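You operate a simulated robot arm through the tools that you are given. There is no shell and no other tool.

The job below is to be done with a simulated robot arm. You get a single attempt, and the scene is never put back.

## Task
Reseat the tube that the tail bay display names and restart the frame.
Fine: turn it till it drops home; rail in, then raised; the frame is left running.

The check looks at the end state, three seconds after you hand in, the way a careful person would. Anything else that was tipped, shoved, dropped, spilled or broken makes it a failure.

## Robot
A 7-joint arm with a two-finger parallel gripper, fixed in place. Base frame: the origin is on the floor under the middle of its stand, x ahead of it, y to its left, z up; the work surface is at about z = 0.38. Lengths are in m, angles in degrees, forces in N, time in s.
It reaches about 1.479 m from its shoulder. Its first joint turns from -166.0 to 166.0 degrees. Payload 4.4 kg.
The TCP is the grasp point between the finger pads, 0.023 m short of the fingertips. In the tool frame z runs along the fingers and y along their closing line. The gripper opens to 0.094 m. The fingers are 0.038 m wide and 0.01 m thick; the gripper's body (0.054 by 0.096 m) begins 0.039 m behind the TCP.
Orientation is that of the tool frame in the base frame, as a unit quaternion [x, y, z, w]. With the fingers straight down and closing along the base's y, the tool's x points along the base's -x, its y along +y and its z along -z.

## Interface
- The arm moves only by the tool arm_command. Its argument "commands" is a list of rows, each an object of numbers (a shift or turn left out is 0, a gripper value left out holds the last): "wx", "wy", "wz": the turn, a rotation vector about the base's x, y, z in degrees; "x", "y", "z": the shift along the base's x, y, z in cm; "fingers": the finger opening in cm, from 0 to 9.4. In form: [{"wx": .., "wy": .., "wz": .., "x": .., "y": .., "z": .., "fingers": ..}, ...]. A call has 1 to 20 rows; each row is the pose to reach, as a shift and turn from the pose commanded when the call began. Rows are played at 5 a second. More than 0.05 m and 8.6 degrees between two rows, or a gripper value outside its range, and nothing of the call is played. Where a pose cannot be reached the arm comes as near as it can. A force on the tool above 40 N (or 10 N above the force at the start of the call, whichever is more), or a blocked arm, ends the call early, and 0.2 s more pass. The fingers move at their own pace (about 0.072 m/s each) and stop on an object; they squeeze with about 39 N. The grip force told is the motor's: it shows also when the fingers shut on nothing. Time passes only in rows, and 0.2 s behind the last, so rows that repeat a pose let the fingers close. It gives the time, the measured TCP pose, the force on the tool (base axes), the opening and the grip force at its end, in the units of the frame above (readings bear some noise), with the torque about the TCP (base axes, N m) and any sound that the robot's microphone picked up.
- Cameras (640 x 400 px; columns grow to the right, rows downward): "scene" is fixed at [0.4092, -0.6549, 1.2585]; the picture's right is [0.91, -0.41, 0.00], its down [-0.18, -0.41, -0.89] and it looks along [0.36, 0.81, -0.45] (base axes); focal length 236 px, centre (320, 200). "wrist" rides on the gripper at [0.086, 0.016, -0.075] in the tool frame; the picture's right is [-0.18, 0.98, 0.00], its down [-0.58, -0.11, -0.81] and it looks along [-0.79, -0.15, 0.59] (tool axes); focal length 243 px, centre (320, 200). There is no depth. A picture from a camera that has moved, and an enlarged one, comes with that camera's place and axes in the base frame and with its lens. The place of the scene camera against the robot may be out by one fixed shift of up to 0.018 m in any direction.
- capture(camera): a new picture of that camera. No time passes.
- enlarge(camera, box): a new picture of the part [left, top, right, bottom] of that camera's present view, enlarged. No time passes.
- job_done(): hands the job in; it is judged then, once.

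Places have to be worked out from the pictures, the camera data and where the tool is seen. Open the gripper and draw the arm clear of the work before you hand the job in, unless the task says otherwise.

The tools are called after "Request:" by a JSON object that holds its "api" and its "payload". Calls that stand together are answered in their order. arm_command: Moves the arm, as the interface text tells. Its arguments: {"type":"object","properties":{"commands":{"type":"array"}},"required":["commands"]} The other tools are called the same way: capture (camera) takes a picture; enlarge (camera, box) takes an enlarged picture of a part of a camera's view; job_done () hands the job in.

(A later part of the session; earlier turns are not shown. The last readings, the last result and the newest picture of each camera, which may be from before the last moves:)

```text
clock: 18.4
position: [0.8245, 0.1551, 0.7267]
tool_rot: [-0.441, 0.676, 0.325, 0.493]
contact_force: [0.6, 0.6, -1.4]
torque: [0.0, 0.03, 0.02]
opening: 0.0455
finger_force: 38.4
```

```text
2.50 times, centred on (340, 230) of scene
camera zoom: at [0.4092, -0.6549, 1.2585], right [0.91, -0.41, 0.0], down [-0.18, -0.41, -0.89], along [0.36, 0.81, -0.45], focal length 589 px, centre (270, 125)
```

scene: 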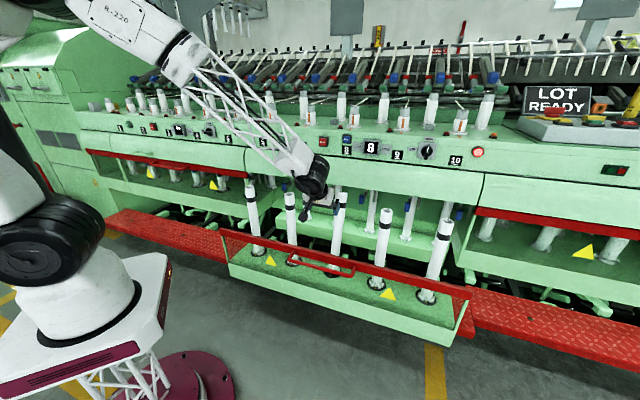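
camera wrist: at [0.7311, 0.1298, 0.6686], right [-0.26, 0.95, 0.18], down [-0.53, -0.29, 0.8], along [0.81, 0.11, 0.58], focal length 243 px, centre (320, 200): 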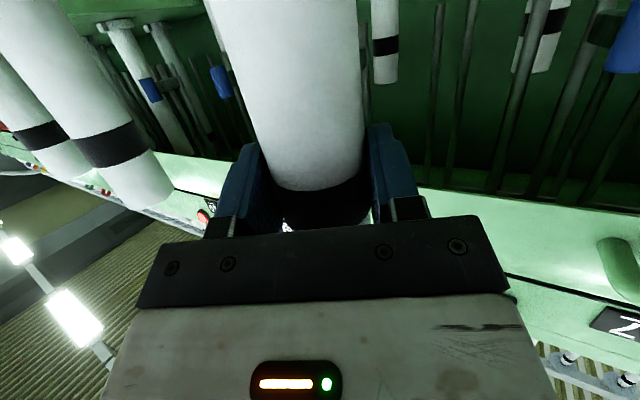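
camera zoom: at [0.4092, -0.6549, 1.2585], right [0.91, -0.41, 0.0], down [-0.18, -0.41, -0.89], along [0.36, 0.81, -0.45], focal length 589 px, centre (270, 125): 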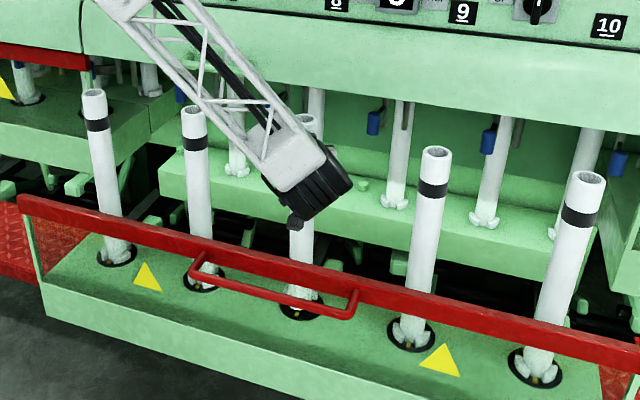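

That direction works: the heading is 66° (+21° from the original). I continue a further 24° to complete the 45° turn.

Request:
{"api": "arm_command", "payload": {"commands": [{"wz": 6}, {"wz": 12}, {"wz": 18}, {"wz": 24}, {"wz": 24}]}}

Request:
{"api": "enlarge", "payload": {"camera": "scene", "box": [310, 235, 380, 290]}}

Request:
{"api": "enlarge", "payload": {"camera": "scene", "box": [220, 150, 460, 310]}}

Request:
{"api": "capture", "payload": {"camera": "wrist"}}

```text
clock: 19.6
position: [0.8253, 0.1555, 0.727]
tool_rot: [0.571, -0.569, -0.421, -0.416]
contact_force: [0.0, -0.8, -1.1]
torque: [-0.03, -0.01, -0.02]
opening: 0.0452
finger_force: 39.0
```

```text
7.27 times, centred on (345, 262) of scene
camera zoom: at [0.4092, -0.6549, 1.2585], right [0.91, -0.41, 0.0], down [-0.18, -0.41, -0.89], along [0.36, 0.81, -0.45], focal length 1714 px, centre (138, -254)
```

zoom: 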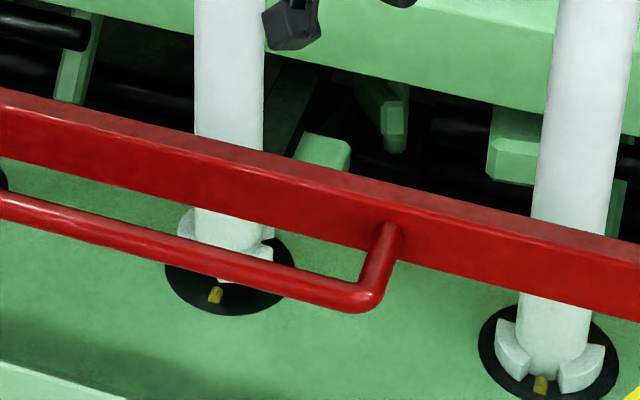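

```text
2.50 times, centred on (340, 230) of scene
camera zoom: at [0.4092, -0.6549, 1.2585], right [0.91, -0.41, 0.0], down [-0.18, -0.41, -0.89], along [0.36, 0.81, -0.45], focal length 589 px, centre (270, 125)
```

zoom: 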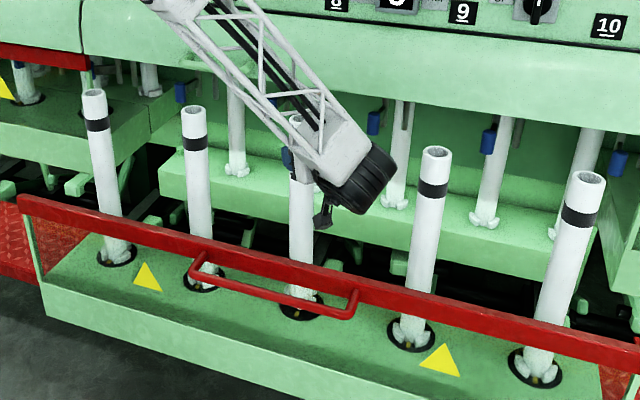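

```text
taken
camera wrist: at [0.8095, 0.0576, 0.6686], right [-0.98, 0.05, 0.18], down [0.12, -0.59, 0.8], along [0.15, 0.8, 0.58], focal length 243 px, centre (320, 200)
```

wrist: 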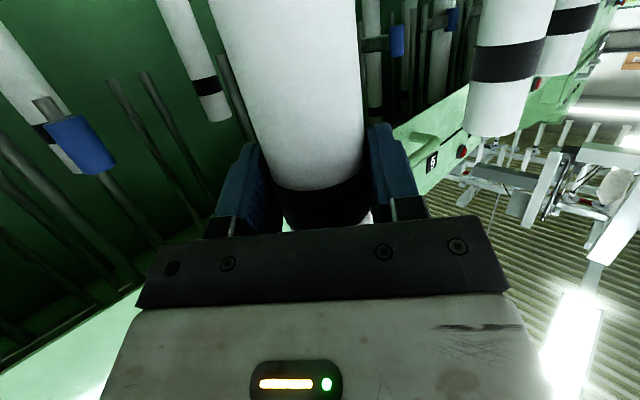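

The full 45° turn is done. I look closely at the base for the gap relative to the brass pin.

Request:
{"api": "enlarge", "payload": {"camera": "scene", "box": [320, 255, 352, 280]}}

Request:
{"api": "enlarge", "payload": {"camera": "scene", "box": [360, 270, 400, 300]}}

Request:
{"api": "enlarge", "payload": {"camera": "scene", "box": [280, 245, 312, 270]}}

```text
16.00 times, centred on (336, 268) of scene
camera zoom: at [0.4092, -0.6549, 1.2585], right [0.91, -0.41, 0.0], down [-0.18, -0.41, -0.89], along [0.36, 0.81, -0.45], focal length 3770 px, centre (64, -880)
```

zoom: 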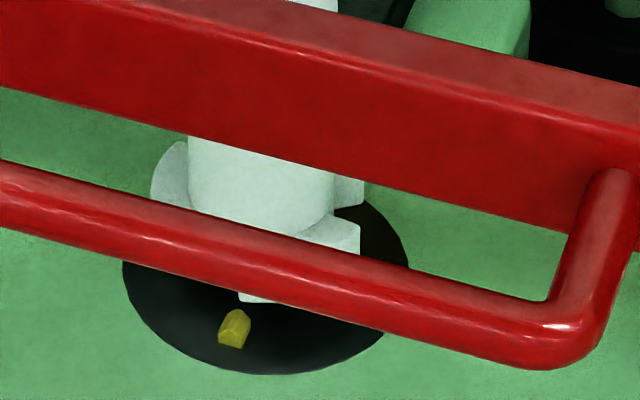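

```text
13.33 times, centred on (380, 285) of scene
camera zoom: at [0.4092, -0.6549, 1.2585], right [0.91, -0.41, 0.0], down [-0.18, -0.41, -0.89], along [0.36, 0.81, -0.45], focal length 3141 px, centre (-480, -933)
```

zoom: 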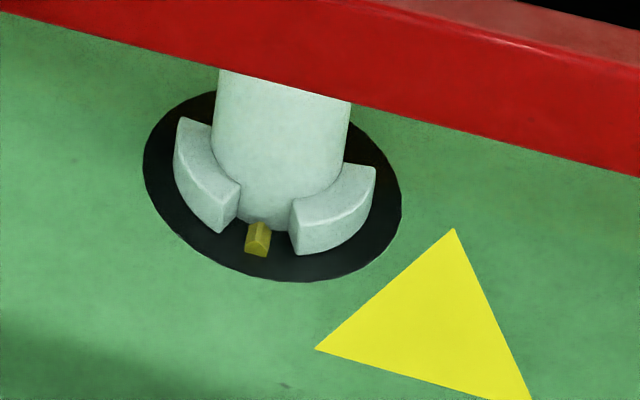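

```text
16.00 times, centred on (296, 258) of scene
camera zoom: at [0.4092, -0.6549, 1.2585], right [0.91, -0.41, 0.0], down [-0.18, -0.41, -0.89], along [0.36, 0.81, -0.45], focal length 3770 px, centre (704, -720)
```

zoom: 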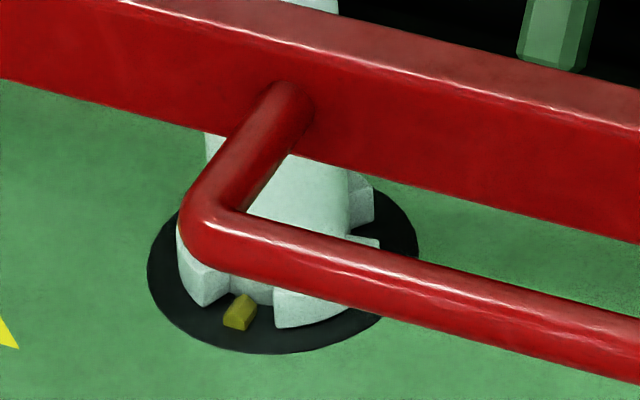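

The right-front lug's end still overlaps the pin compared with tubes 7 and 9. I need about 11° more turn counter-clockwise and about 3 mm toward tube 9, so I apply both and look again.

Request:
{"api": "arm_command", "payload": {"commands": [{"x": 0.07, "y": -0.07, "wz": 4}, {"x": 0.14, "y": -0.14, "wz": 8}, {"x": 0.21, "y": -0.21, "wz": 11.5}, {"x": 0.21, "y": -0.21, "wz": 11.5}]}}

Request:
{"api": "enlarge", "payload": {"camera": "scene", "box": [320, 255, 352, 280]}}

```text
clock: 20.6
position: [0.8277, 0.1537, 0.7264]
tool_rot: [0.626, -0.51, -0.459, -0.371]
contact_force: [0.6, 0.2, -2.3]
torque: [0.01, 0.01, 0.02]
opening: 0.0453
finger_force: 39.3
```

```text
16.00 times, centred on (336, 268) of scene
camera zoom: at [0.4092, -0.6549, 1.2585], right [0.91, -0.41, 0.0], down [-0.18, -0.41, -0.89], along [0.36, 0.81, -0.45], focal length 3770 px, centre (64, -880)
```

zoom: 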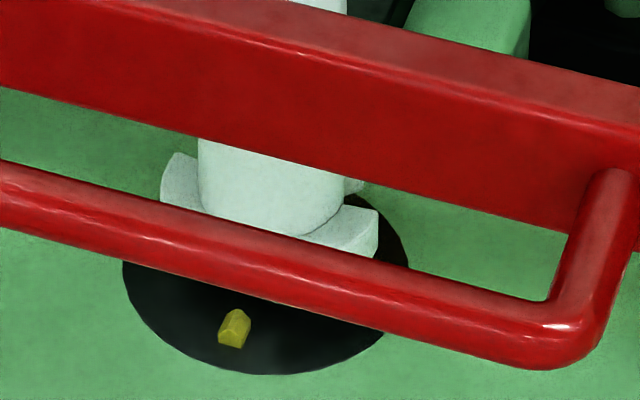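

The tube is now centred over its socket and the lug end has moved clear of the pin. I lower it slowly, watching the vertical force.

Request:
{"api": "arm_command", "payload": {"commands": [{"z": -0.3}, {"z": -0.6}, {"z": -0.9}, {"z": -1.2}, {"z": -1.2}]}}

Request:
{"api": "enlarge", "payload": {"camera": "scene", "box": [320, 255, 352, 280]}}

```text
clock: 21.8
position: [0.8286, 0.1552, 0.7146]
tool_rot: [0.625, -0.51, -0.459, -0.372]
contact_force: [0.7, -0.2, -2.5]
torque: [-0.01, 0.03, 0.05]
opening: 0.0452
finger_force: 39.4
```

```text
16.00 times, centred on (336, 268) of scene
camera zoom: at [0.4092, -0.6549, 1.2585], right [0.91, -0.41, 0.0], down [-0.18, -0.41, -0.89], along [0.36, 0.81, -0.45], focal length 3770 px, centre (64, -880)
```

zoom: 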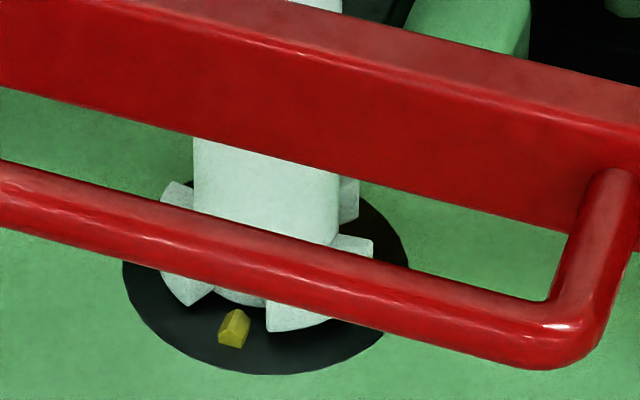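

The pin at x≈234 is now centred in the gap (210–267) in the picture. I keep lowering in small steps until it bottoms.

Request:
{"api": "arm_command", "payload": {"commands": [{"z": -0.2}, {"z": -0.4}, {"z": -0.6}, {"z": -0.8}, {"z": -0.8}]}}

Request:
{"api": "enlarge", "payload": {"camera": "scene", "box": [320, 255, 352, 280]}}

```text
clock: 23.0
position: [0.8278, 0.1537, 0.709]
tool_rot: [0.626, -0.509, -0.459, -0.372]
contact_force: [3.0, -2.1, 37.9]
torque: [0.28, -0.25, -0.11]
opening: 0.0458
finger_force: 39.0
```

```text
16.00 times, centred on (336, 268) of scene
camera zoom: at [0.4092, -0.6549, 1.2585], right [0.91, -0.41, 0.0], down [-0.18, -0.41, -0.89], along [0.36, 0.81, -0.45], focal length 3770 px, centre (64, -880)
```

zoom: 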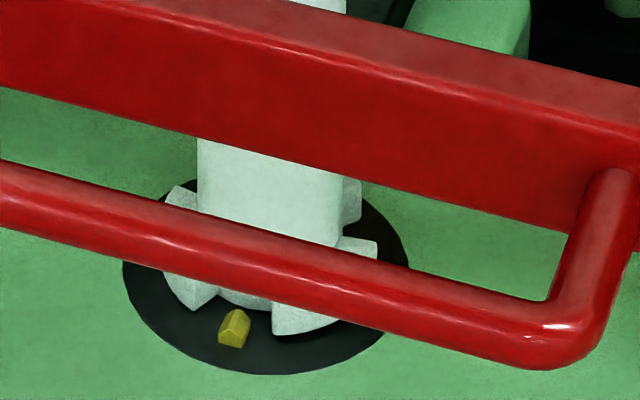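

It touched down at TCP z≈0.709 with 38 N nearly centred under the tube, not on the pin at the front. I relax the push and then open the fingers to let it settle.

Request:
{"api": "arm_command", "payload": {"commands": [{"z": 0.1}, {"z": 0.2}, {"z": 0.2, "fingers": 5.5}, {"z": 0.2, "fingers": 7.0}, {"z": 0.2, "fingers": 9.4}, {"z": 0.2, "fingers": 9.4}, {"z": 0.2, "fingers": 9.4}]}}

Request:
{"api": "enlarge", "payload": {"camera": "scene", "box": [320, 255, 352, 280]}}

Request:
{"api": "enlarge", "payload": {"camera": "scene", "box": [240, 170, 460, 310]}}

Request:
{"api": "capture", "payload": {"camera": "wrist"}}

```text
clock: 24.6
position: [0.8285, 0.153, 0.7087]
tool_rot: [0.625, -0.51, -0.459, -0.372]
contact_force: [0.6, 0.8, -0.5]
torque: [-0.04, 0.0, 0.02]
opening: 0.094
finger_force: 0.0
```

```text
16.00 times, centred on (336, 268) of scene
camera zoom: at [0.4092, -0.6549, 1.2585], right [0.91, -0.41, 0.0], down [-0.18, -0.41, -0.89], along [0.36, 0.81, -0.45], focal length 3770 px, centre (64, -880)
```

zoom: 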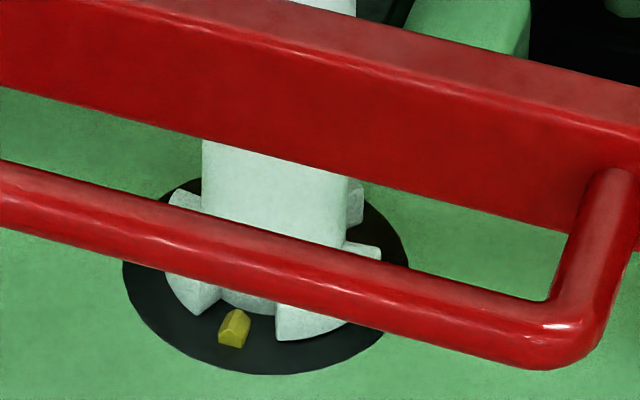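

```text
2.86 times, centred on (350, 240) of scene
camera zoom: at [0.4092, -0.6549, 1.2585], right [0.91, -0.41, 0.0], down [-0.18, -0.41, -0.89], along [0.36, 0.81, -0.45], focal length 673 px, centre (234, 86)
```

zoom: 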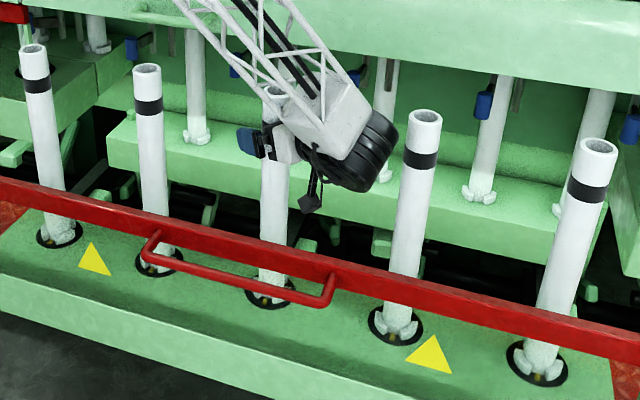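

```text
taken
camera wrist: at [0.8316, 0.054, 0.65], right [-0.97, -0.15, 0.18], down [0.23, -0.56, 0.8], along [-0.02, 0.82, 0.58], focal length 243 px, centre (320, 200)
```

wrist: 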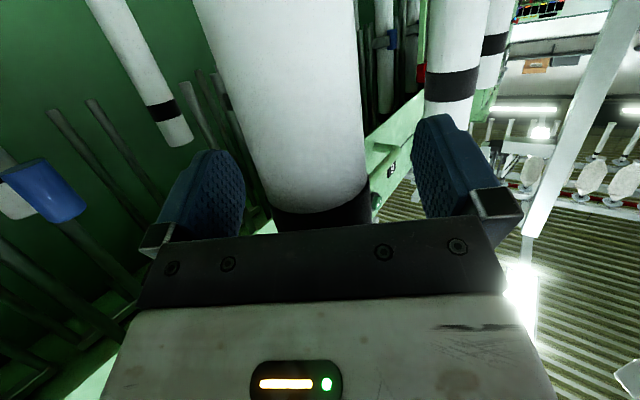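

The tube settled a few millimetres more and its lugs now flank the pin just as on tubes 7 and 9. I withdraw the open fingers straight back along their own line, then up.

Request:
{"api": "arm_command", "payload": {"commands": [{"x": 0.4, "y": -1.9, "z": 0.6}, {"x": 0.7, "y": -3.8, "z": 1.2}, {"x": 1.1, "y": -5.7, "z": 1.8}, {"x": 1.4, "y": -7.5, "z": 2.4}, {"x": 1.4, "y": -8.5, "z": 5.5}, {"x": 1.4, "y": -9.0, "z": 9.5}, {"x": 1.4, "y": -10.0, "z": 13.5}, {"x": 1.4, "y": -11.0, "z": 17.5}, {"x": 0.0, "y": -12.0, "z": 21.5}, {"x": 0.0, "y": -12.0, "z": 21.5}]}}

Request:
{"api": "capture", "payload": {"camera": "scene"}}

Request:
{"api": "enlarge", "payload": {"camera": "scene", "box": [220, 170, 480, 350]}}

```text
clock: 26.8
position: [0.8281, 0.0355, 0.9224]
tool_rot: [0.625, -0.511, -0.459, -0.372]
contact_force: [-0.1, -1.3, 0.2]
torque: [0.03, 0.01, 0.01]
opening: 0.0938
finger_force: 0.1
```

```text
taken
```

scene: 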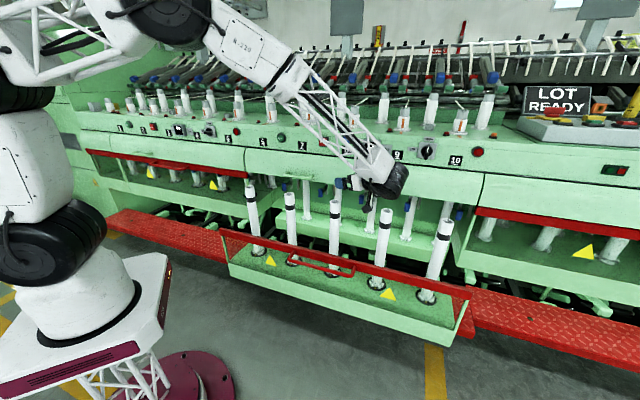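

```text
2.22 times, centred on (350, 260) of scene
camera zoom: at [0.4092, -0.6549, 1.2585], right [0.91, -0.41, 0.0], down [-0.18, -0.41, -0.89], along [0.36, 0.81, -0.45], focal length 524 px, centre (253, 67)
```

zoom: 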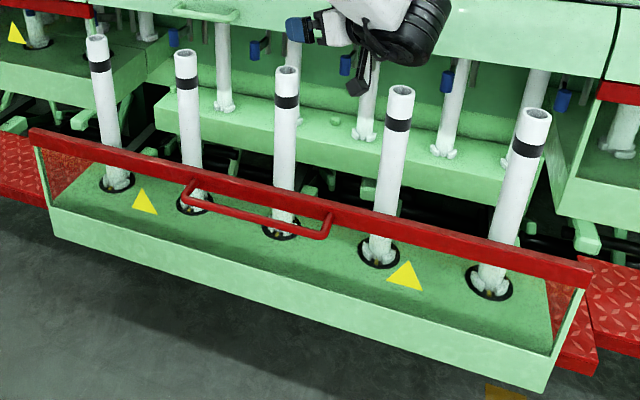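

Tube 8 now stands level with its neighbours, and the lamp beside 10 seems to have gone dim. I swing the hand back outside the rail to face it, and enlarge the lamp and controls to check.

Request:
{"api": "arm_command", "payload": {"commands": [{"x": -3.0, "y": -1.5, "z": 0, "wz": -7}, {"x": -6.0, "y": -3.0, "z": 0, "wz": -14}, {"x": -9.0, "y": -4.5, "z": 0, "wz": -21}, {"x": -12.0, "y": -6.0, "z": 0, "wz": -28}, {"x": -15.0, "y": -7.5, "z": 0, "wz": -35}, {"x": -18.0, "y": -9.0, "z": -2, "wz": -42}, {"x": -21.0, "y": -10.5, "z": -5, "wz": -49}, {"x": -23.6, "y": -11.8, "z": -8, "wz": -56}, {"x": -23.6, "y": -11.8, "z": -12, "wz": -56}, {"x": -23.6, "y": -11.8, "z": -12, "wz": -56}]}}

Request:
{"api": "capture", "payload": {"camera": "scene"}}

Request:
{"api": "enlarge", "payload": {"camera": "scene", "box": [260, 110, 500, 180]}}

Request:
{"api": "capture", "payload": {"camera": "wrist"}}

```text
clock: 29.0
position: [0.5926, -0.0816, 0.8048]
tool_rot: [-0.313, 0.744, 0.231, 0.544]
contact_force: [0.2, 0.4, 0.6]
torque: [-0.01, -0.01, 0.0]
opening: 0.0942
finger_force: 0.0
```

```text
taken
```

scene: 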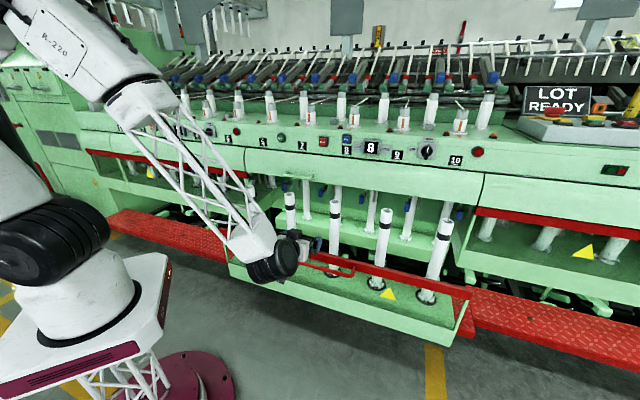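

```text
2.67 times, centred on (380, 145) of scene
camera zoom: at [0.4092, -0.6549, 1.2585], right [0.91, -0.41, 0.0], down [-0.18, -0.41, -0.89], along [0.36, 0.81, -0.45], focal length 628 px, centre (160, 347)
```

zoom: 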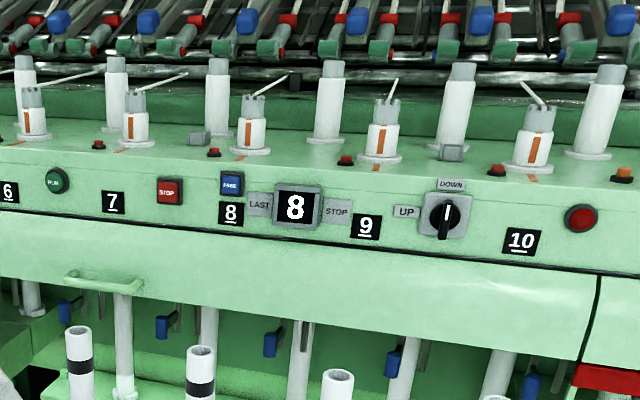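

```text
taken
camera wrist: at [0.5124, -0.142, 0.7467], right [-0.66, 0.73, 0.18], down [-0.33, -0.5, 0.8], along [0.67, 0.47, 0.58], focal length 243 px, centre (320, 200)
```

wrist: 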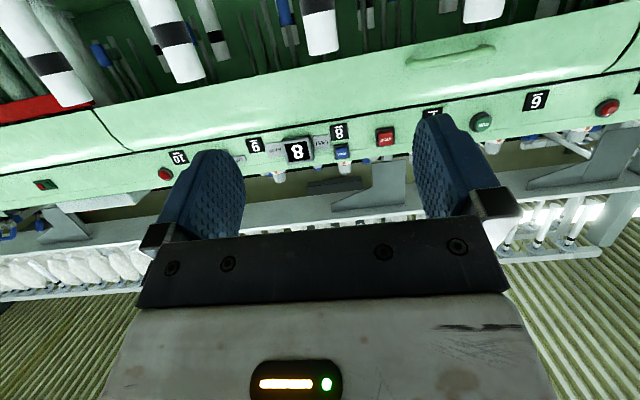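

The lamp is off, so the frame accepts tube 8 as seated. Next is the rail, so I tip the tool down to get a wrist view of the red bar and its handle.

Request:
{"api": "arm_command", "payload": {"commands": [{"wx": -5.1, "wy": 5.1}, {"wx": -10.2, "wy": 10.2}, {"wx": -15.3, "wy": 15.3}, {"wx": -20.4, "wy": 20.4}, {"wx": -25.5, "wy": 25.5}, {"wx": -30.6, "wy": 30.6}, {"wx": -35.7, "wy": 35.7}, {"wx": -40.7, "wy": 40.7}, {"wx": -40.7, "wy": 40.7}]}}

Request:
{"api": "capture", "payload": {"camera": "wrist"}}

Request:
{"api": "capture", "payload": {"camera": "scene"}}

```text
clock: 31.0
position: [0.5935, -0.0844, 0.8051]
tool_rot: [-0.381, 0.916, 0.055, 0.116]
contact_force: [0.4, -0.3, 0.0]
torque: [0.0, -0.03, -0.02]
opening: 0.0941
finger_force: 0.1
```

```text
taken
camera wrist: at [0.5083, -0.1466, 0.8555], right [-0.57, 0.82, 0.06], down [0.34, 0.17, 0.93], along [0.75, 0.55, -0.37], focal length 243 px, centre (320, 200)
```

wrist: 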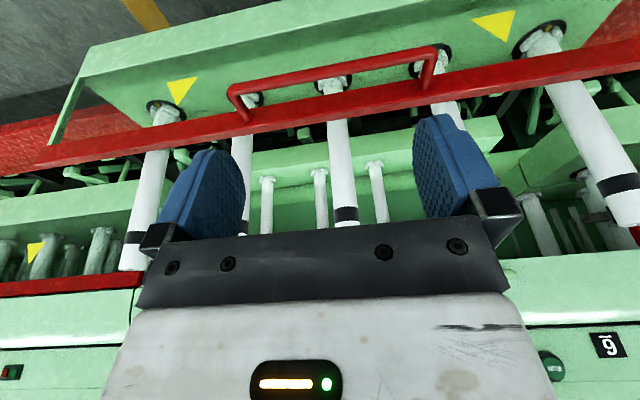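

```text
taken
```

scene: 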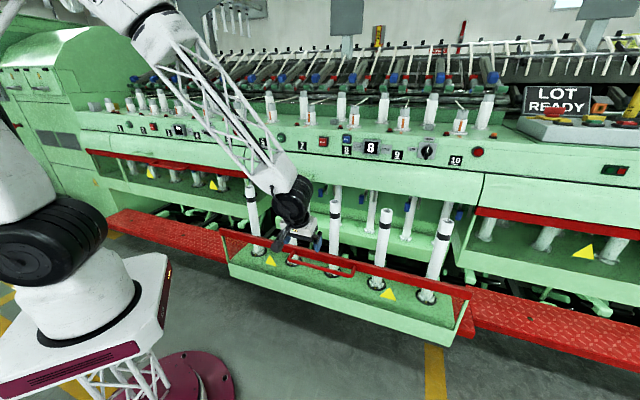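

The handle and bar are in clear view. I take an enlarged view, then shift down 8 cm for a second viewpoint to triangulate them.

Request:
{"api": "enlarge", "payload": {"camera": "wrist", "box": [210, 30, 470, 150]}}

Request:
{"api": "arm_command", "payload": {"commands": [{"z": -2}, {"z": -4}, {"z": -6}, {"z": -8}, {"z": -8}]}}

Request:
{"api": "capture", "payload": {"camera": "wrist"}}

Request:
{"api": "enlarge", "payload": {"camera": "wrist", "box": [210, 50, 470, 170]}}

```text
2.46 times, centred on (340, 90) of wrist
camera zoom: at [0.5083, -0.1466, 0.8555], right [-0.57, 0.82, 0.06], down [0.34, 0.17, 0.93], along [0.75, 0.55, -0.37], focal length 597 px, centre (271, 471)
```

zoom: 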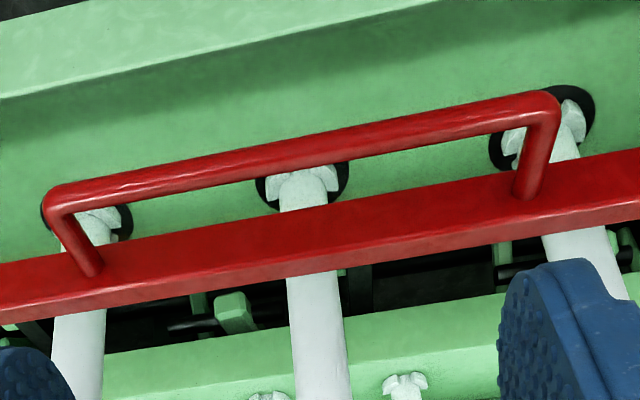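

```text
clock: 32.2
position: [0.5932, -0.084, 0.7233]
tool_rot: [-0.381, 0.916, 0.056, 0.117]
contact_force: [-0.7, 0.0, -0.2]
torque: [-0.02, 0.02, 0.0]
opening: 0.0941
finger_force: 0.1
```

```text
taken
camera wrist: at [0.5092, -0.1476, 0.7749], right [-0.57, 0.82, 0.06], down [0.34, 0.17, 0.93], along [0.75, 0.55, -0.37], focal length 243 px, centre (320, 200)
```

wrist: 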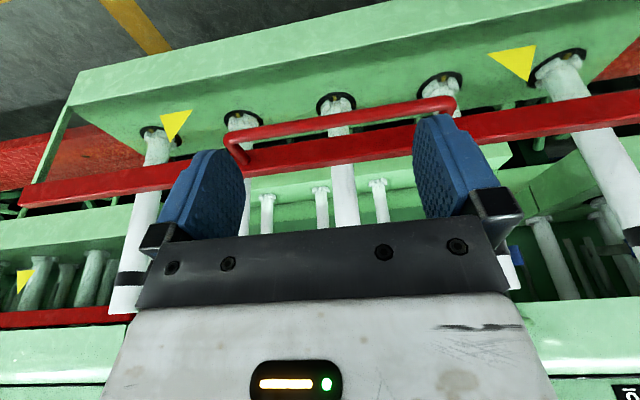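

```text
2.46 times, centred on (340, 110) of wrist
camera zoom: at [0.5092, -0.1476, 0.7749], right [-0.57, 0.82, 0.06], down [0.34, 0.17, 0.93], along [0.75, 0.55, -0.37], focal length 597 px, centre (271, 422)
```

zoom: 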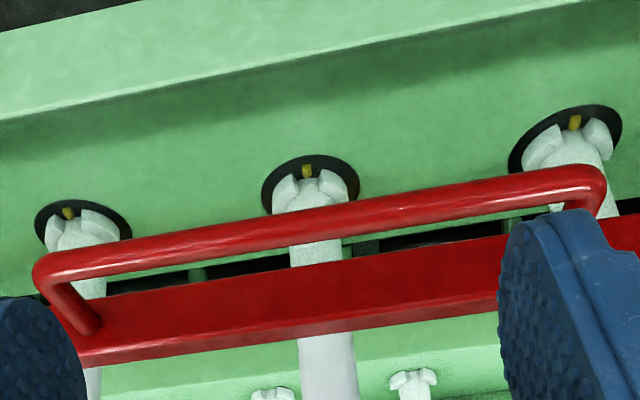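

The close view confirms tube 8's lugs flank its pin. The handle rod triangulates to n≈0.482, z≈0.588, m≈0.48 at the height of the bar. I bring the tool nearly horizontal with the fingertips just in front of the rod.

Request:
{"api": "arm_command", "payload": {"commands": [{"x": 0, "y": 0, "z": -1, "wx": 4.7, "wy": -4.7, "fingers": 3}, {"x": 0, "y": 0, "z": -2, "wx": 9.4, "wy": -9.4}, {"x": 0, "y": 0, "z": -3, "wx": 14.1, "wy": -14.1}, {"x": 0, "y": 0, "z": -4.5, "wx": 18.8, "wy": -18.8}, {"x": 0.5, "y": 0.5, "z": -6, "wx": 23.5, "wy": -23.5}, {"x": 1, "y": 1, "z": -7.5, "wx": 28.2, "wy": -28.2}, {"x": 2, "y": 2, "z": -9.5, "wx": 32.9, "wy": -32.9}, {"x": 3, "y": 3, "z": -11, "wx": 37.6, "wy": -37.6}, {"x": 4.2, "y": 4.2, "z": -12.6, "wx": 42.4, "wy": -42.4}, {"x": 4.2, "y": 4.2, "z": -12.6, "wx": 42.4, "wy": -42.4}]}}

Request:
{"api": "capture", "payload": {"camera": "wrist"}}

Request:
{"api": "capture", "payload": {"camera": "scene"}}

Request:
{"api": "enlarge", "payload": {"camera": "scene", "box": [230, 210, 390, 310]}}

```text
clock: 34.4
position: [0.6331, -0.0422, 0.5998]
tool_rot: [-0.308, 0.733, 0.236, 0.559]
contact_force: [0.5, -0.3, -0.2]
torque: [0.02, 0.02, -0.03]
opening: 0.0301
finger_force: 0.0
```

```text
taken
camera wrist: at [0.5556, -0.0993, 0.5368], right [-0.67, 0.72, 0.18], down [-0.36, -0.53, 0.77], along [0.65, 0.45, 0.61], focal length 243 px, centre (320, 200)
```

wrist: 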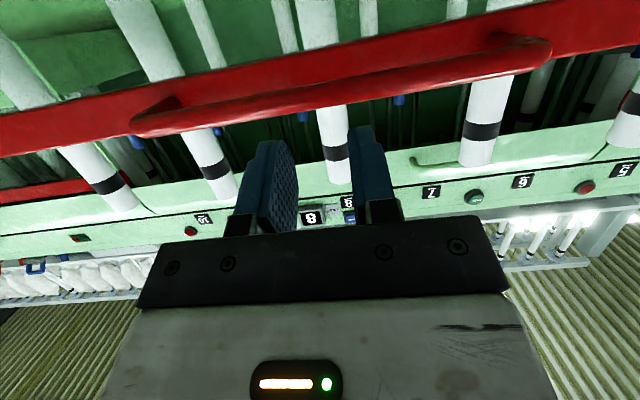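

```text
taken
```

scene: 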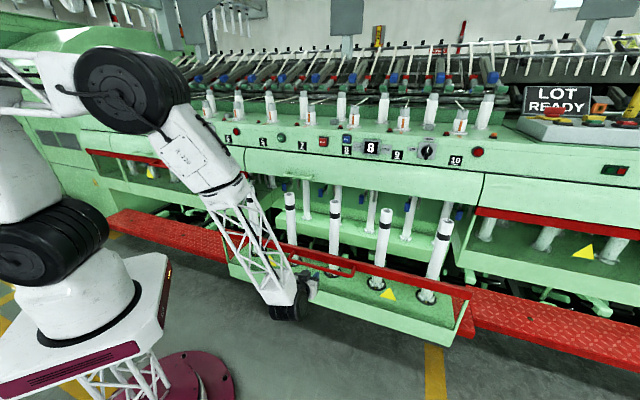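

```text
4.00 times, centred on (310, 260) of scene
camera zoom: at [0.4092, -0.6549, 1.2585], right [0.91, -0.41, 0.0], down [-0.18, -0.41, -0.89], along [0.36, 0.81, -0.45], focal length 942 px, centre (360, -40)
```

zoom: 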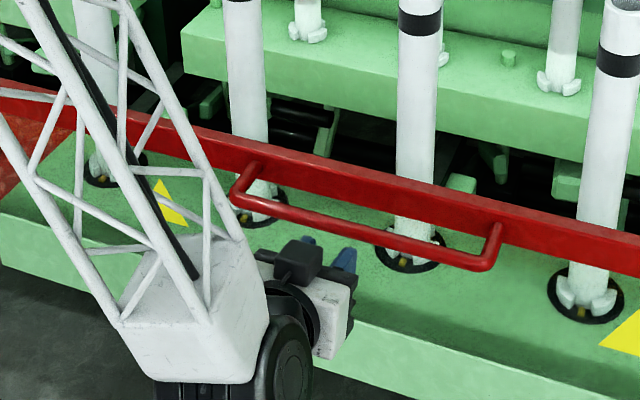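

The fingertips sit just in front of the rod, and the rod looks slightly low relative to them, so I drop 0.8 cm. Then I advance gently along n to make contact and begin pushing.

Request:
{"api": "arm_command", "payload": {"commands": [{"x": 0.4, "y": 0.4, "z": -0.8}, {"x": 0.9, "y": 0.9, "z": -0.8}, {"x": 1.4, "y": 1.4, "z": -0.8}, {"x": 1.9, "y": 1.9, "z": -0.8}, {"x": 2.3, "y": 2.3, "z": -0.8}, {"x": 2.7, "y": 2.7, "z": -0.8}, {"x": 3.1, "y": 3.1, "z": -0.8}, {"x": 3.5, "y": 3.5, "z": -0.8}, {"x": 3.9, "y": 3.9, "z": -0.8}, {"x": 4.3, "y": 4.3, "z": -0.8}]}}

Request:
{"api": "capture", "payload": {"camera": "wrist"}}

Request:
{"api": "enlarge", "payload": {"camera": "scene", "box": [220, 170, 480, 350]}}

```text
clock: 36.6
position: [0.6778, 0.0007, 0.5901]
tool_rot: [-0.307, 0.732, 0.237, 0.56]
contact_force: [-3.2, -4.0, 2.7]
torque: [-0.04, -0.08, -0.08]
opening: 0.0302
finger_force: 0.7
```

```text
taken
camera wrist: at [0.5991, -0.0561, 0.5275], right [-0.67, 0.72, 0.18], down [-0.36, -0.53, 0.77], along [0.65, 0.45, 0.61], focal length 243 px, centre (320, 200)
```

wrist: 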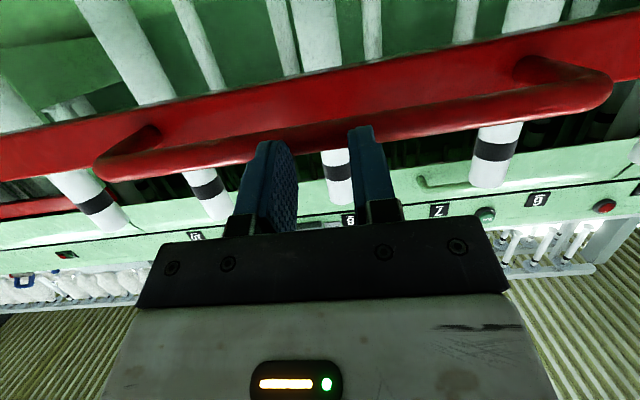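

```text
2.22 times, centred on (350, 260) of scene
camera zoom: at [0.4092, -0.6549, 1.2585], right [0.91, -0.41, 0.0], down [-0.18, -0.41, -0.89], along [0.36, 0.81, -0.45], focal length 524 px, centre (253, 67)
```

zoom: 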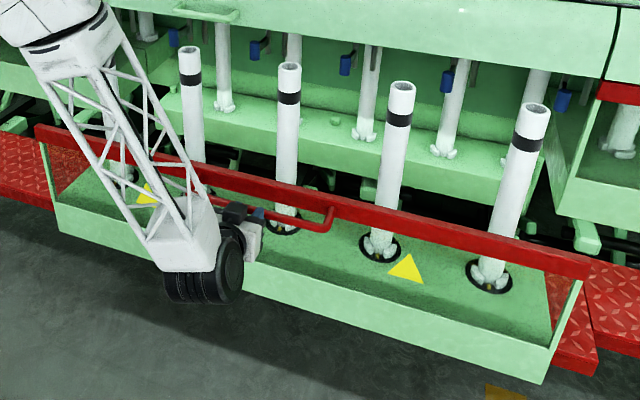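

The drawer gives way with about 6 N of friction and has moved in roughly 2 cm with the tubes steady. I keep pushing at a slow steady pace.

Request:
{"api": "arm_command", "payload": {"commands": [{"x": 0.5, "y": 0.5}, {"x": 1.0, "y": 1.0}, {"x": 1.5, "y": 1.5}, {"x": 2.0, "y": 2.0}, {"x": 2.5, "y": 2.5}, {"x": 3.0, "y": 3.0}, {"x": 3.5, "y": 3.5}, {"x": 4.0, "y": 4.0}, {"x": 4.5, "y": 4.5}, {"x": 5.0, "y": 5.0}, {"x": 5.5, "y": 5.5}, {"x": 6.0, "y": 6.0}, {"x": 6.5, "y": 6.5}, {"x": 7.0, "y": 7.0}]}}

Request:
{"api": "capture", "payload": {"camera": "wrist"}}

Request:
{"api": "capture", "payload": {"camera": "scene"}}

```text
clock: 39.6
position: [0.7473, 0.0709, 0.5886]
tool_rot: [-0.308, 0.733, 0.237, 0.558]
contact_force: [-1.4, -1.4, -0.3]
torque: [0.0, 0.01, -0.03]
opening: 0.03
finger_force: 0.0
```

```text
taken
camera wrist: at [0.6686, 0.0136, 0.526], right [-0.67, 0.72, 0.18], down [-0.35, -0.53, 0.77], along [0.65, 0.45, 0.61], focal length 243 px, centre (320, 200)
```

wrist: 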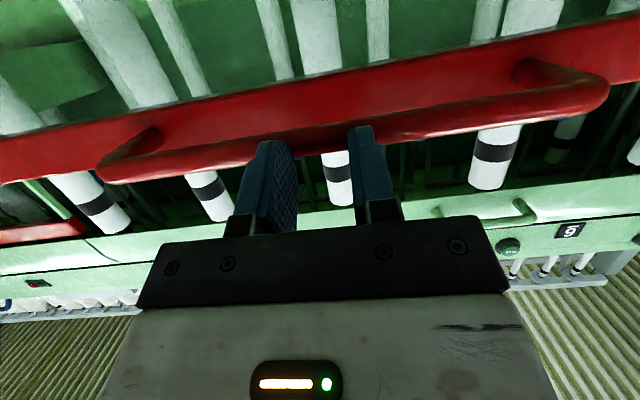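

```text
taken
```

scene: 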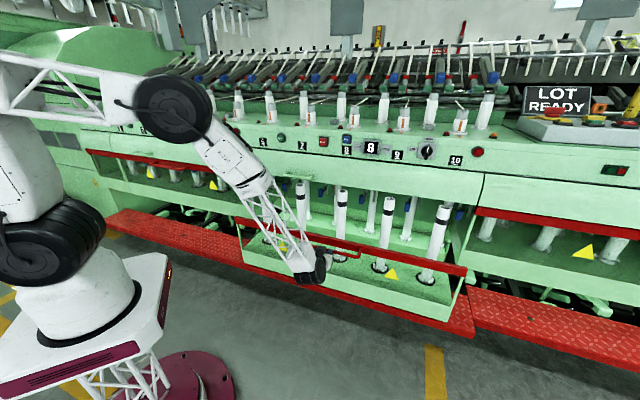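

The rail slides smoothly and all five tubes remain upright. I continue pushing, about 15 cm remaining by my estimate.

Request:
{"api": "arm_command", "payload": {"commands": [{"x": 0.5, "y": 0.5}, {"x": 1.0, "y": 1.0}, {"x": 1.5, "y": 1.5}, {"x": 2.0, "y": 2.0}, {"x": 2.5, "y": 2.5}, {"x": 3.0, "y": 3.0}, {"x": 3.5, "y": 3.5}, {"x": 4.0, "y": 4.0}, {"x": 4.5, "y": 4.5}, {"x": 5.0, "y": 5.0}, {"x": 5.5, "y": 5.5}, {"x": 6.0, "y": 6.0}, {"x": 6.5, "y": 6.5}, {"x": 7.0, "y": 7.0}]}}

Request:
{"api": "capture", "payload": {"camera": "wrist"}}

Request:
{"api": "capture", "payload": {"camera": "scene"}}

```text
clock: 42.6
position: [0.8173, 0.1396, 0.5903]
tool_rot: [-0.309, 0.732, 0.238, 0.559]
contact_force: [-3.7, -3.4, 2.3]
torque: [-0.02, -0.06, -0.17]
opening: 0.0303
finger_force: 0.3
```

```text
taken
camera wrist: at [0.7388, 0.0826, 0.5276], right [-0.67, 0.72, 0.18], down [-0.36, -0.53, 0.77], along [0.65, 0.45, 0.61], focal length 243 px, centre (320, 200)
```

wrist: 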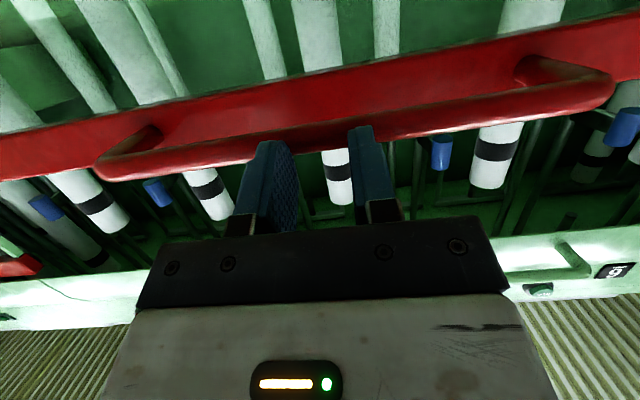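

```text
taken
```

scene: 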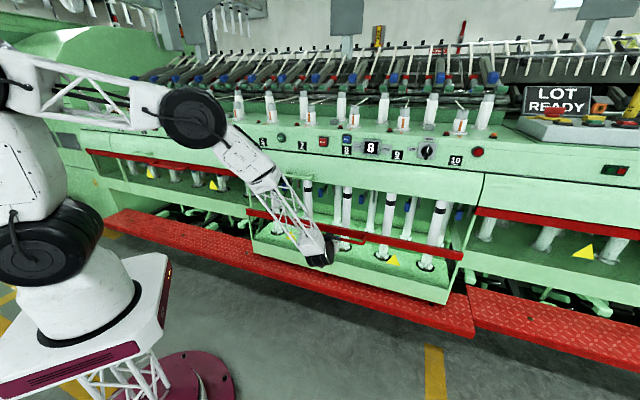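

About 5 cm should remain before the stop. I push on in smaller steps and let the force reading tell me when the rail is fully in.

Request:
{"api": "arm_command", "payload": {"commands": [{"x": 0.4, "y": 0.4}, {"x": 0.8, "y": 0.8}, {"x": 1.2, "y": 1.2}, {"x": 1.6, "y": 1.6}, {"x": 2.0, "y": 2.0}, {"x": 2.3, "y": 2.3}, {"x": 2.6, "y": 2.6}, {"x": 2.9, "y": 2.9}, {"x": 3.2, "y": 3.2}, {"x": 3.5, "y": 3.5}, {"x": 3.8, "y": 3.8}, {"x": 4.1, "y": 4.1}, {"x": 4.4, "y": 4.4}]}}

Request:
{"api": "capture", "payload": {"camera": "scene"}}

Request:
{"api": "enlarge", "payload": {"camera": "scene", "box": [220, 150, 500, 320]}}

```text
clock: 45.2
position: [0.857, 0.1782, 0.5895]
tool_rot: [-0.307, 0.733, 0.236, 0.56]
contact_force: [-19.7, -13.5, 15.4]
torque: [-0.07, -0.34, -0.32]
opening: 0.0279
finger_force: 0.1
stopped in row 12: the force on the tool passed its limit at 58 N (the readings are from after the stop); the commanded pose is now the measured one
```

```text
taken
```

scene: 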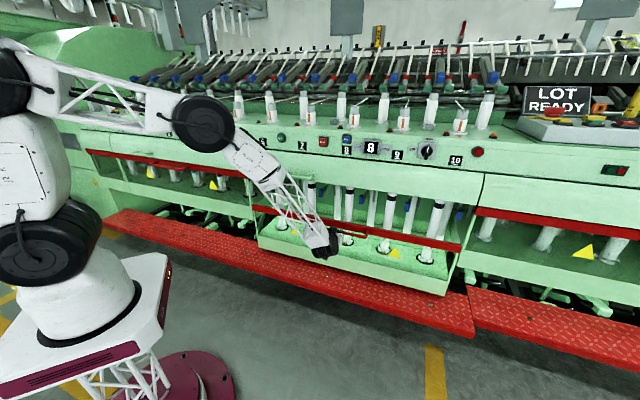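

```text
2.29 times, centred on (360, 235) of scene
camera zoom: at [0.4092, -0.6549, 1.2585], right [0.91, -0.41, 0.0], down [-0.18, -0.41, -0.89], along [0.36, 0.81, -0.45], focal length 538 px, centre (229, 120)
```

zoom: 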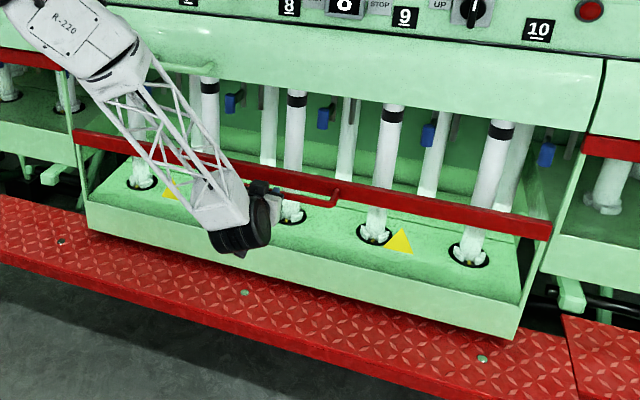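

The rail hit its stop after about 27 cm of travel, matching the neighbouring bay's in-position. I withdraw straight out, then rise in front of the panel toward the UP/DOWN selector.

Request:
{"api": "arm_command", "payload": {"commands": [{"x": -1.0, "y": -1.0}, {"x": -3.5, "y": -3.5}, {"x": -6.5, "y": -6.5}, {"x": -9.5, "y": -9.5}, {"x": -12.5, "y": -12.5}, {"x": -15.5, "y": -15.5, "z": 1}, {"x": -18.5, "y": -18.5, "z": 3}, {"x": -20.5, "y": -20.5, "z": 6.5}, {"x": -20.5, "y": -20.5, "z": 11}, {"x": -20.5, "y": -20.5, "z": 15.5}, {"x": -20.5, "y": -20.5, "z": 20}, {"x": -20.5, "y": -20.5, "z": 24.5}, {"x": -20.5, "y": -20.5, "z": 29}, {"x": -19.0, "y": -22.0, "z": 33}, {"x": -17.0, "y": -24.0, "z": 36}, {"x": -14.5, "y": -26.5, "z": 38}, {"x": -14.5, "y": -26.5, "z": 38}]}}

Request:
{"api": "capture", "payload": {"camera": "wrist"}}

Request:
{"api": "capture", "payload": {"camera": "scene"}}

```text
clock: 48.8
position: [0.711, -0.0872, 0.971]
tool_rot: [-0.307, 0.732, 0.237, 0.559]
contact_force: [-0.2, 0.0, -0.3]
torque: [0.0, -0.03, 0.02]
opening: 0.0303
finger_force: 0.2
```

```text
taken
camera wrist: at [0.6323, -0.1441, 0.9083], right [-0.67, 0.72, 0.18], down [-0.36, -0.53, 0.77], along [0.65, 0.45, 0.61], focal length 243 px, centre (320, 200)
```

wrist: 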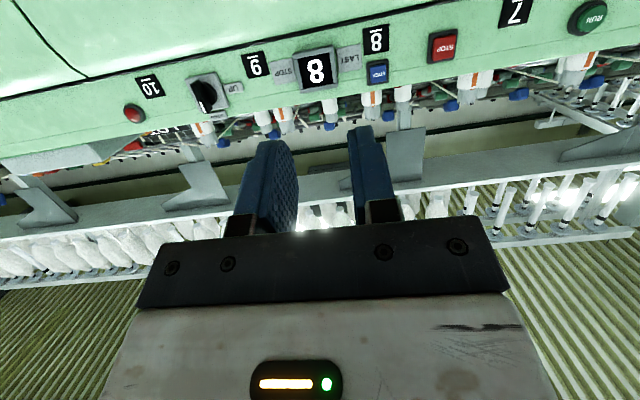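

```text
taken
```

scene: 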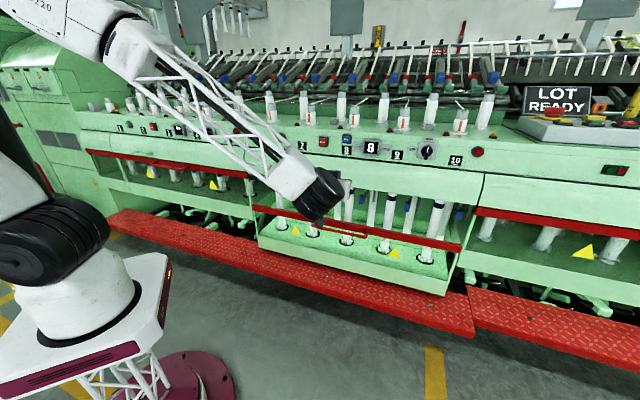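

The selector is visible at the left of the view. I shift along the frame to face it, tipping the tool so the wrist camera looks level at the panel.

Request:
{"api": "arm_command", "payload": {"commands": [{"x": 2.8, "y": -1.7, "z": 0, "wx": -4.0, "wy": 4.0}, {"x": 5.6, "y": -3.5, "z": 0, "wx": -8.0, "wy": 8.0}, {"x": 8.3, "y": -5.2, "z": 0, "wx": -12.0, "wy": 12.0}, {"x": 11.1, "y": -7.0, "z": 0, "wx": -16.0, "wy": 16.0}, {"x": 13.9, "y": -8.7, "z": 0, "wx": -20.0, "wy": 20.0}, {"x": 16.7, "y": -10.4, "z": 0, "wx": -24.0, "wy": 24.0}, {"x": 19.4, "y": -12.2, "z": 0, "wx": -28.0, "wy": 28.0}, {"x": 22.2, "y": -13.9, "z": 0, "wx": -31.6, "wy": 31.6}, {"x": 22.2, "y": -13.9, "z": 0, "wx": -31.6, "wy": 31.6}]}}

Request:
{"api": "capture", "payload": {"camera": "wrist"}}

Request:
{"api": "capture", "payload": {"camera": "scene"}}

```text
clock: 50.8
position: [0.9344, -0.2244, 0.9701]
tool_rot: [-0.371, 0.892, 0.105, 0.237]
contact_force: [0.5, -0.6, 0.0]
torque: [0.0, 0.0, 0.01]
opening: 0.0301
finger_force: 0.0
```

```text
taken
camera wrist: at [0.8443, -0.2941, 0.9929], right [-0.59, 0.8, 0.1], down [0.16, -0.01, 0.99], along [0.79, 0.6, -0.12], focal length 243 px, centre (320, 200)
```

wrist: 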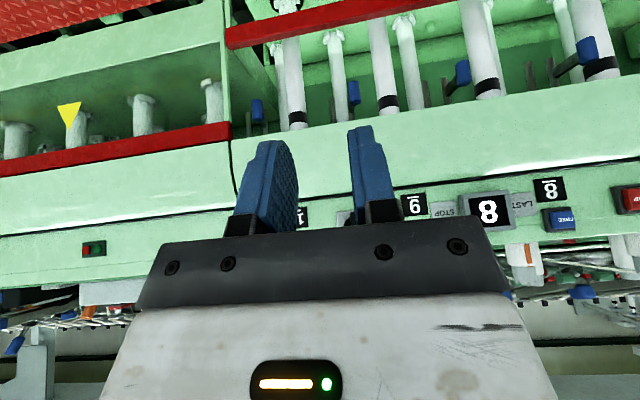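

```text
taken
```

scene: 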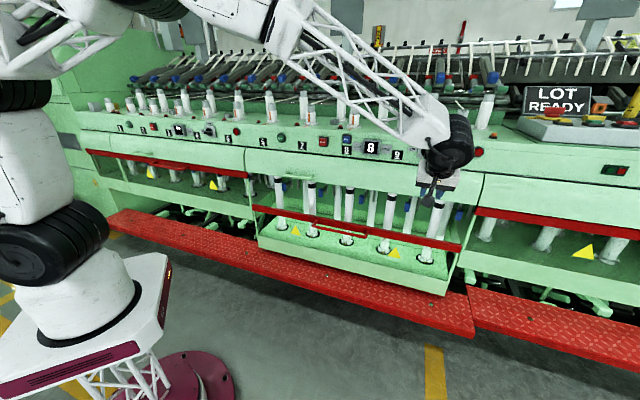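

The gripper itself hides the selector from here. I rise 22 cm so it appears in the unobstructed upper part of the picture.

Request:
{"api": "arm_command", "payload": {"commands": [{"z": 4}, {"z": 8}, {"z": 12}, {"z": 16}, {"z": 20}, {"z": 22}, {"z": 22}]}}

Request:
{"api": "capture", "payload": {"camera": "wrist"}}

Request:
{"api": "enlarge", "payload": {"camera": "wrist", "box": [260, 60, 420, 160]}}

```text
clock: 52.4
position: [0.9346, -0.2248, 1.1896]
tool_rot: [-0.371, 0.891, 0.104, 0.238]
contact_force: [-0.1, -0.8, 1.1]
torque: [-0.01, 0.02, -0.01]
opening: 0.03
finger_force: 0.1
```

```text
taken
camera wrist: at [0.8439, -0.2933, 1.2122], right [-0.59, 0.8, 0.1], down [0.15, -0.01, 0.99], along [0.79, 0.6, -0.12], focal length 243 px, centre (320, 200)
```

wrist: 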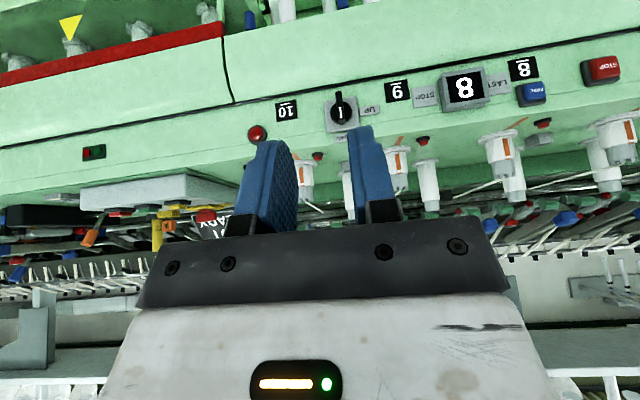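

```text
4.00 times, centred on (340, 110) of wrist
camera zoom: at [0.8439, -0.2933, 1.2122], right [-0.59, 0.8, 0.1], down [0.15, -0.01, 0.99], along [0.79, 0.6, -0.12], focal length 970 px, centre (240, 560)
```

zoom: 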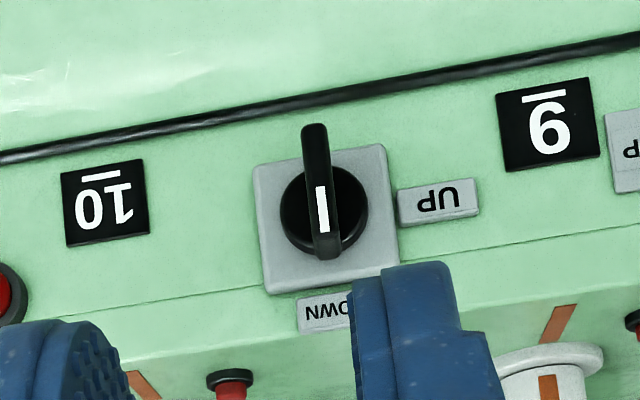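

The selector plate centre works out near [1.17, 0.025, 0.99] on the panel plane n≈0.85, with the knob bar vertical (DOWN). I take a second view from the left and lower to measure how far the bar protrudes.

Request:
{"api": "arm_command", "payload": {"commands": [{"x": -3, "y": 3, "z": -2}, {"x": -6, "y": 6, "z": -4}, {"x": -9, "y": 9, "z": -6}, {"x": -11.5, "y": 11.5, "z": -8}, {"x": -11.5, "y": 11.5, "z": -8}]}}

Request:
{"api": "capture", "payload": {"camera": "wrist"}}

Request:
{"api": "enlarge", "payload": {"camera": "wrist", "box": [130, 60, 290, 180]}}

Request:
{"api": "enlarge", "payload": {"camera": "scene", "box": [395, 130, 455, 175]}}

```text
clock: 53.6
position: [0.82, -0.1097, 1.1095]
tool_rot: [-0.371, 0.892, 0.105, 0.237]
contact_force: [-0.2, 0.3, -0.3]
torque: [-0.01, 0.02, 0.0]
opening: 0.0303
finger_force: 0.1
```

```text
taken
camera wrist: at [0.7287, -0.1786, 1.1321], right [-0.59, 0.8, 0.1], down [0.15, -0.01, 0.99], along [0.79, 0.6, -0.12], focal length 243 px, centre (320, 200)
```

wrist: 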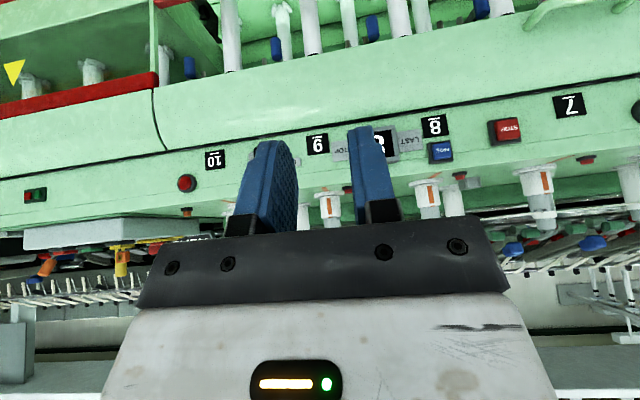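

```text
3.33 times, centred on (210, 120) of wrist
camera zoom: at [0.7287, -0.1786, 1.1321], right [-0.59, 0.8, 0.1], down [0.15, -0.01, 0.99], along [0.79, 0.6, -0.12], focal length 809 px, centre (687, 467)
```

zoom: 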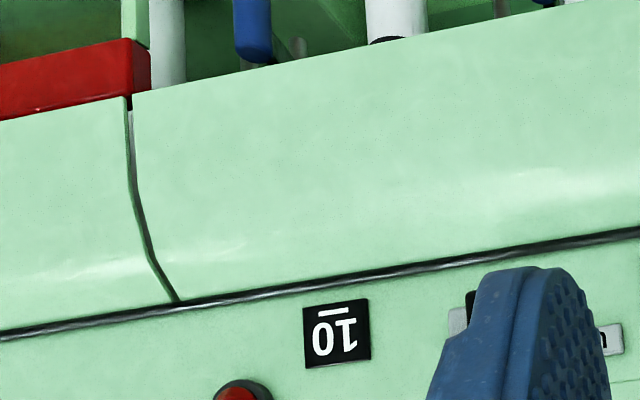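

```text
8.89 times, centred on (425, 152) of scene
camera zoom: at [0.4092, -0.6549, 1.2585], right [0.91, -0.41, 0.0], down [-0.18, -0.41, -0.89], along [0.36, 0.81, -0.45], focal length 2094 px, centre (-613, 622)
```

zoom: 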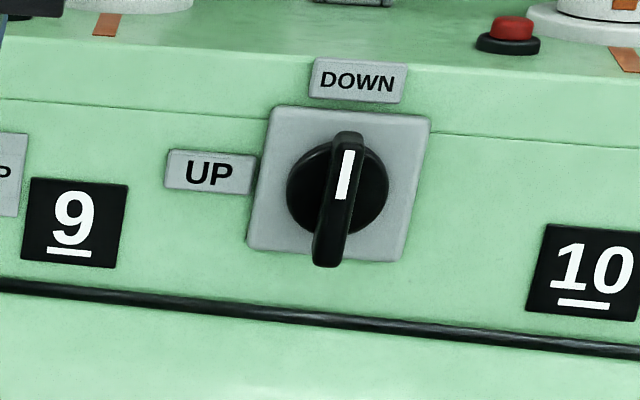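

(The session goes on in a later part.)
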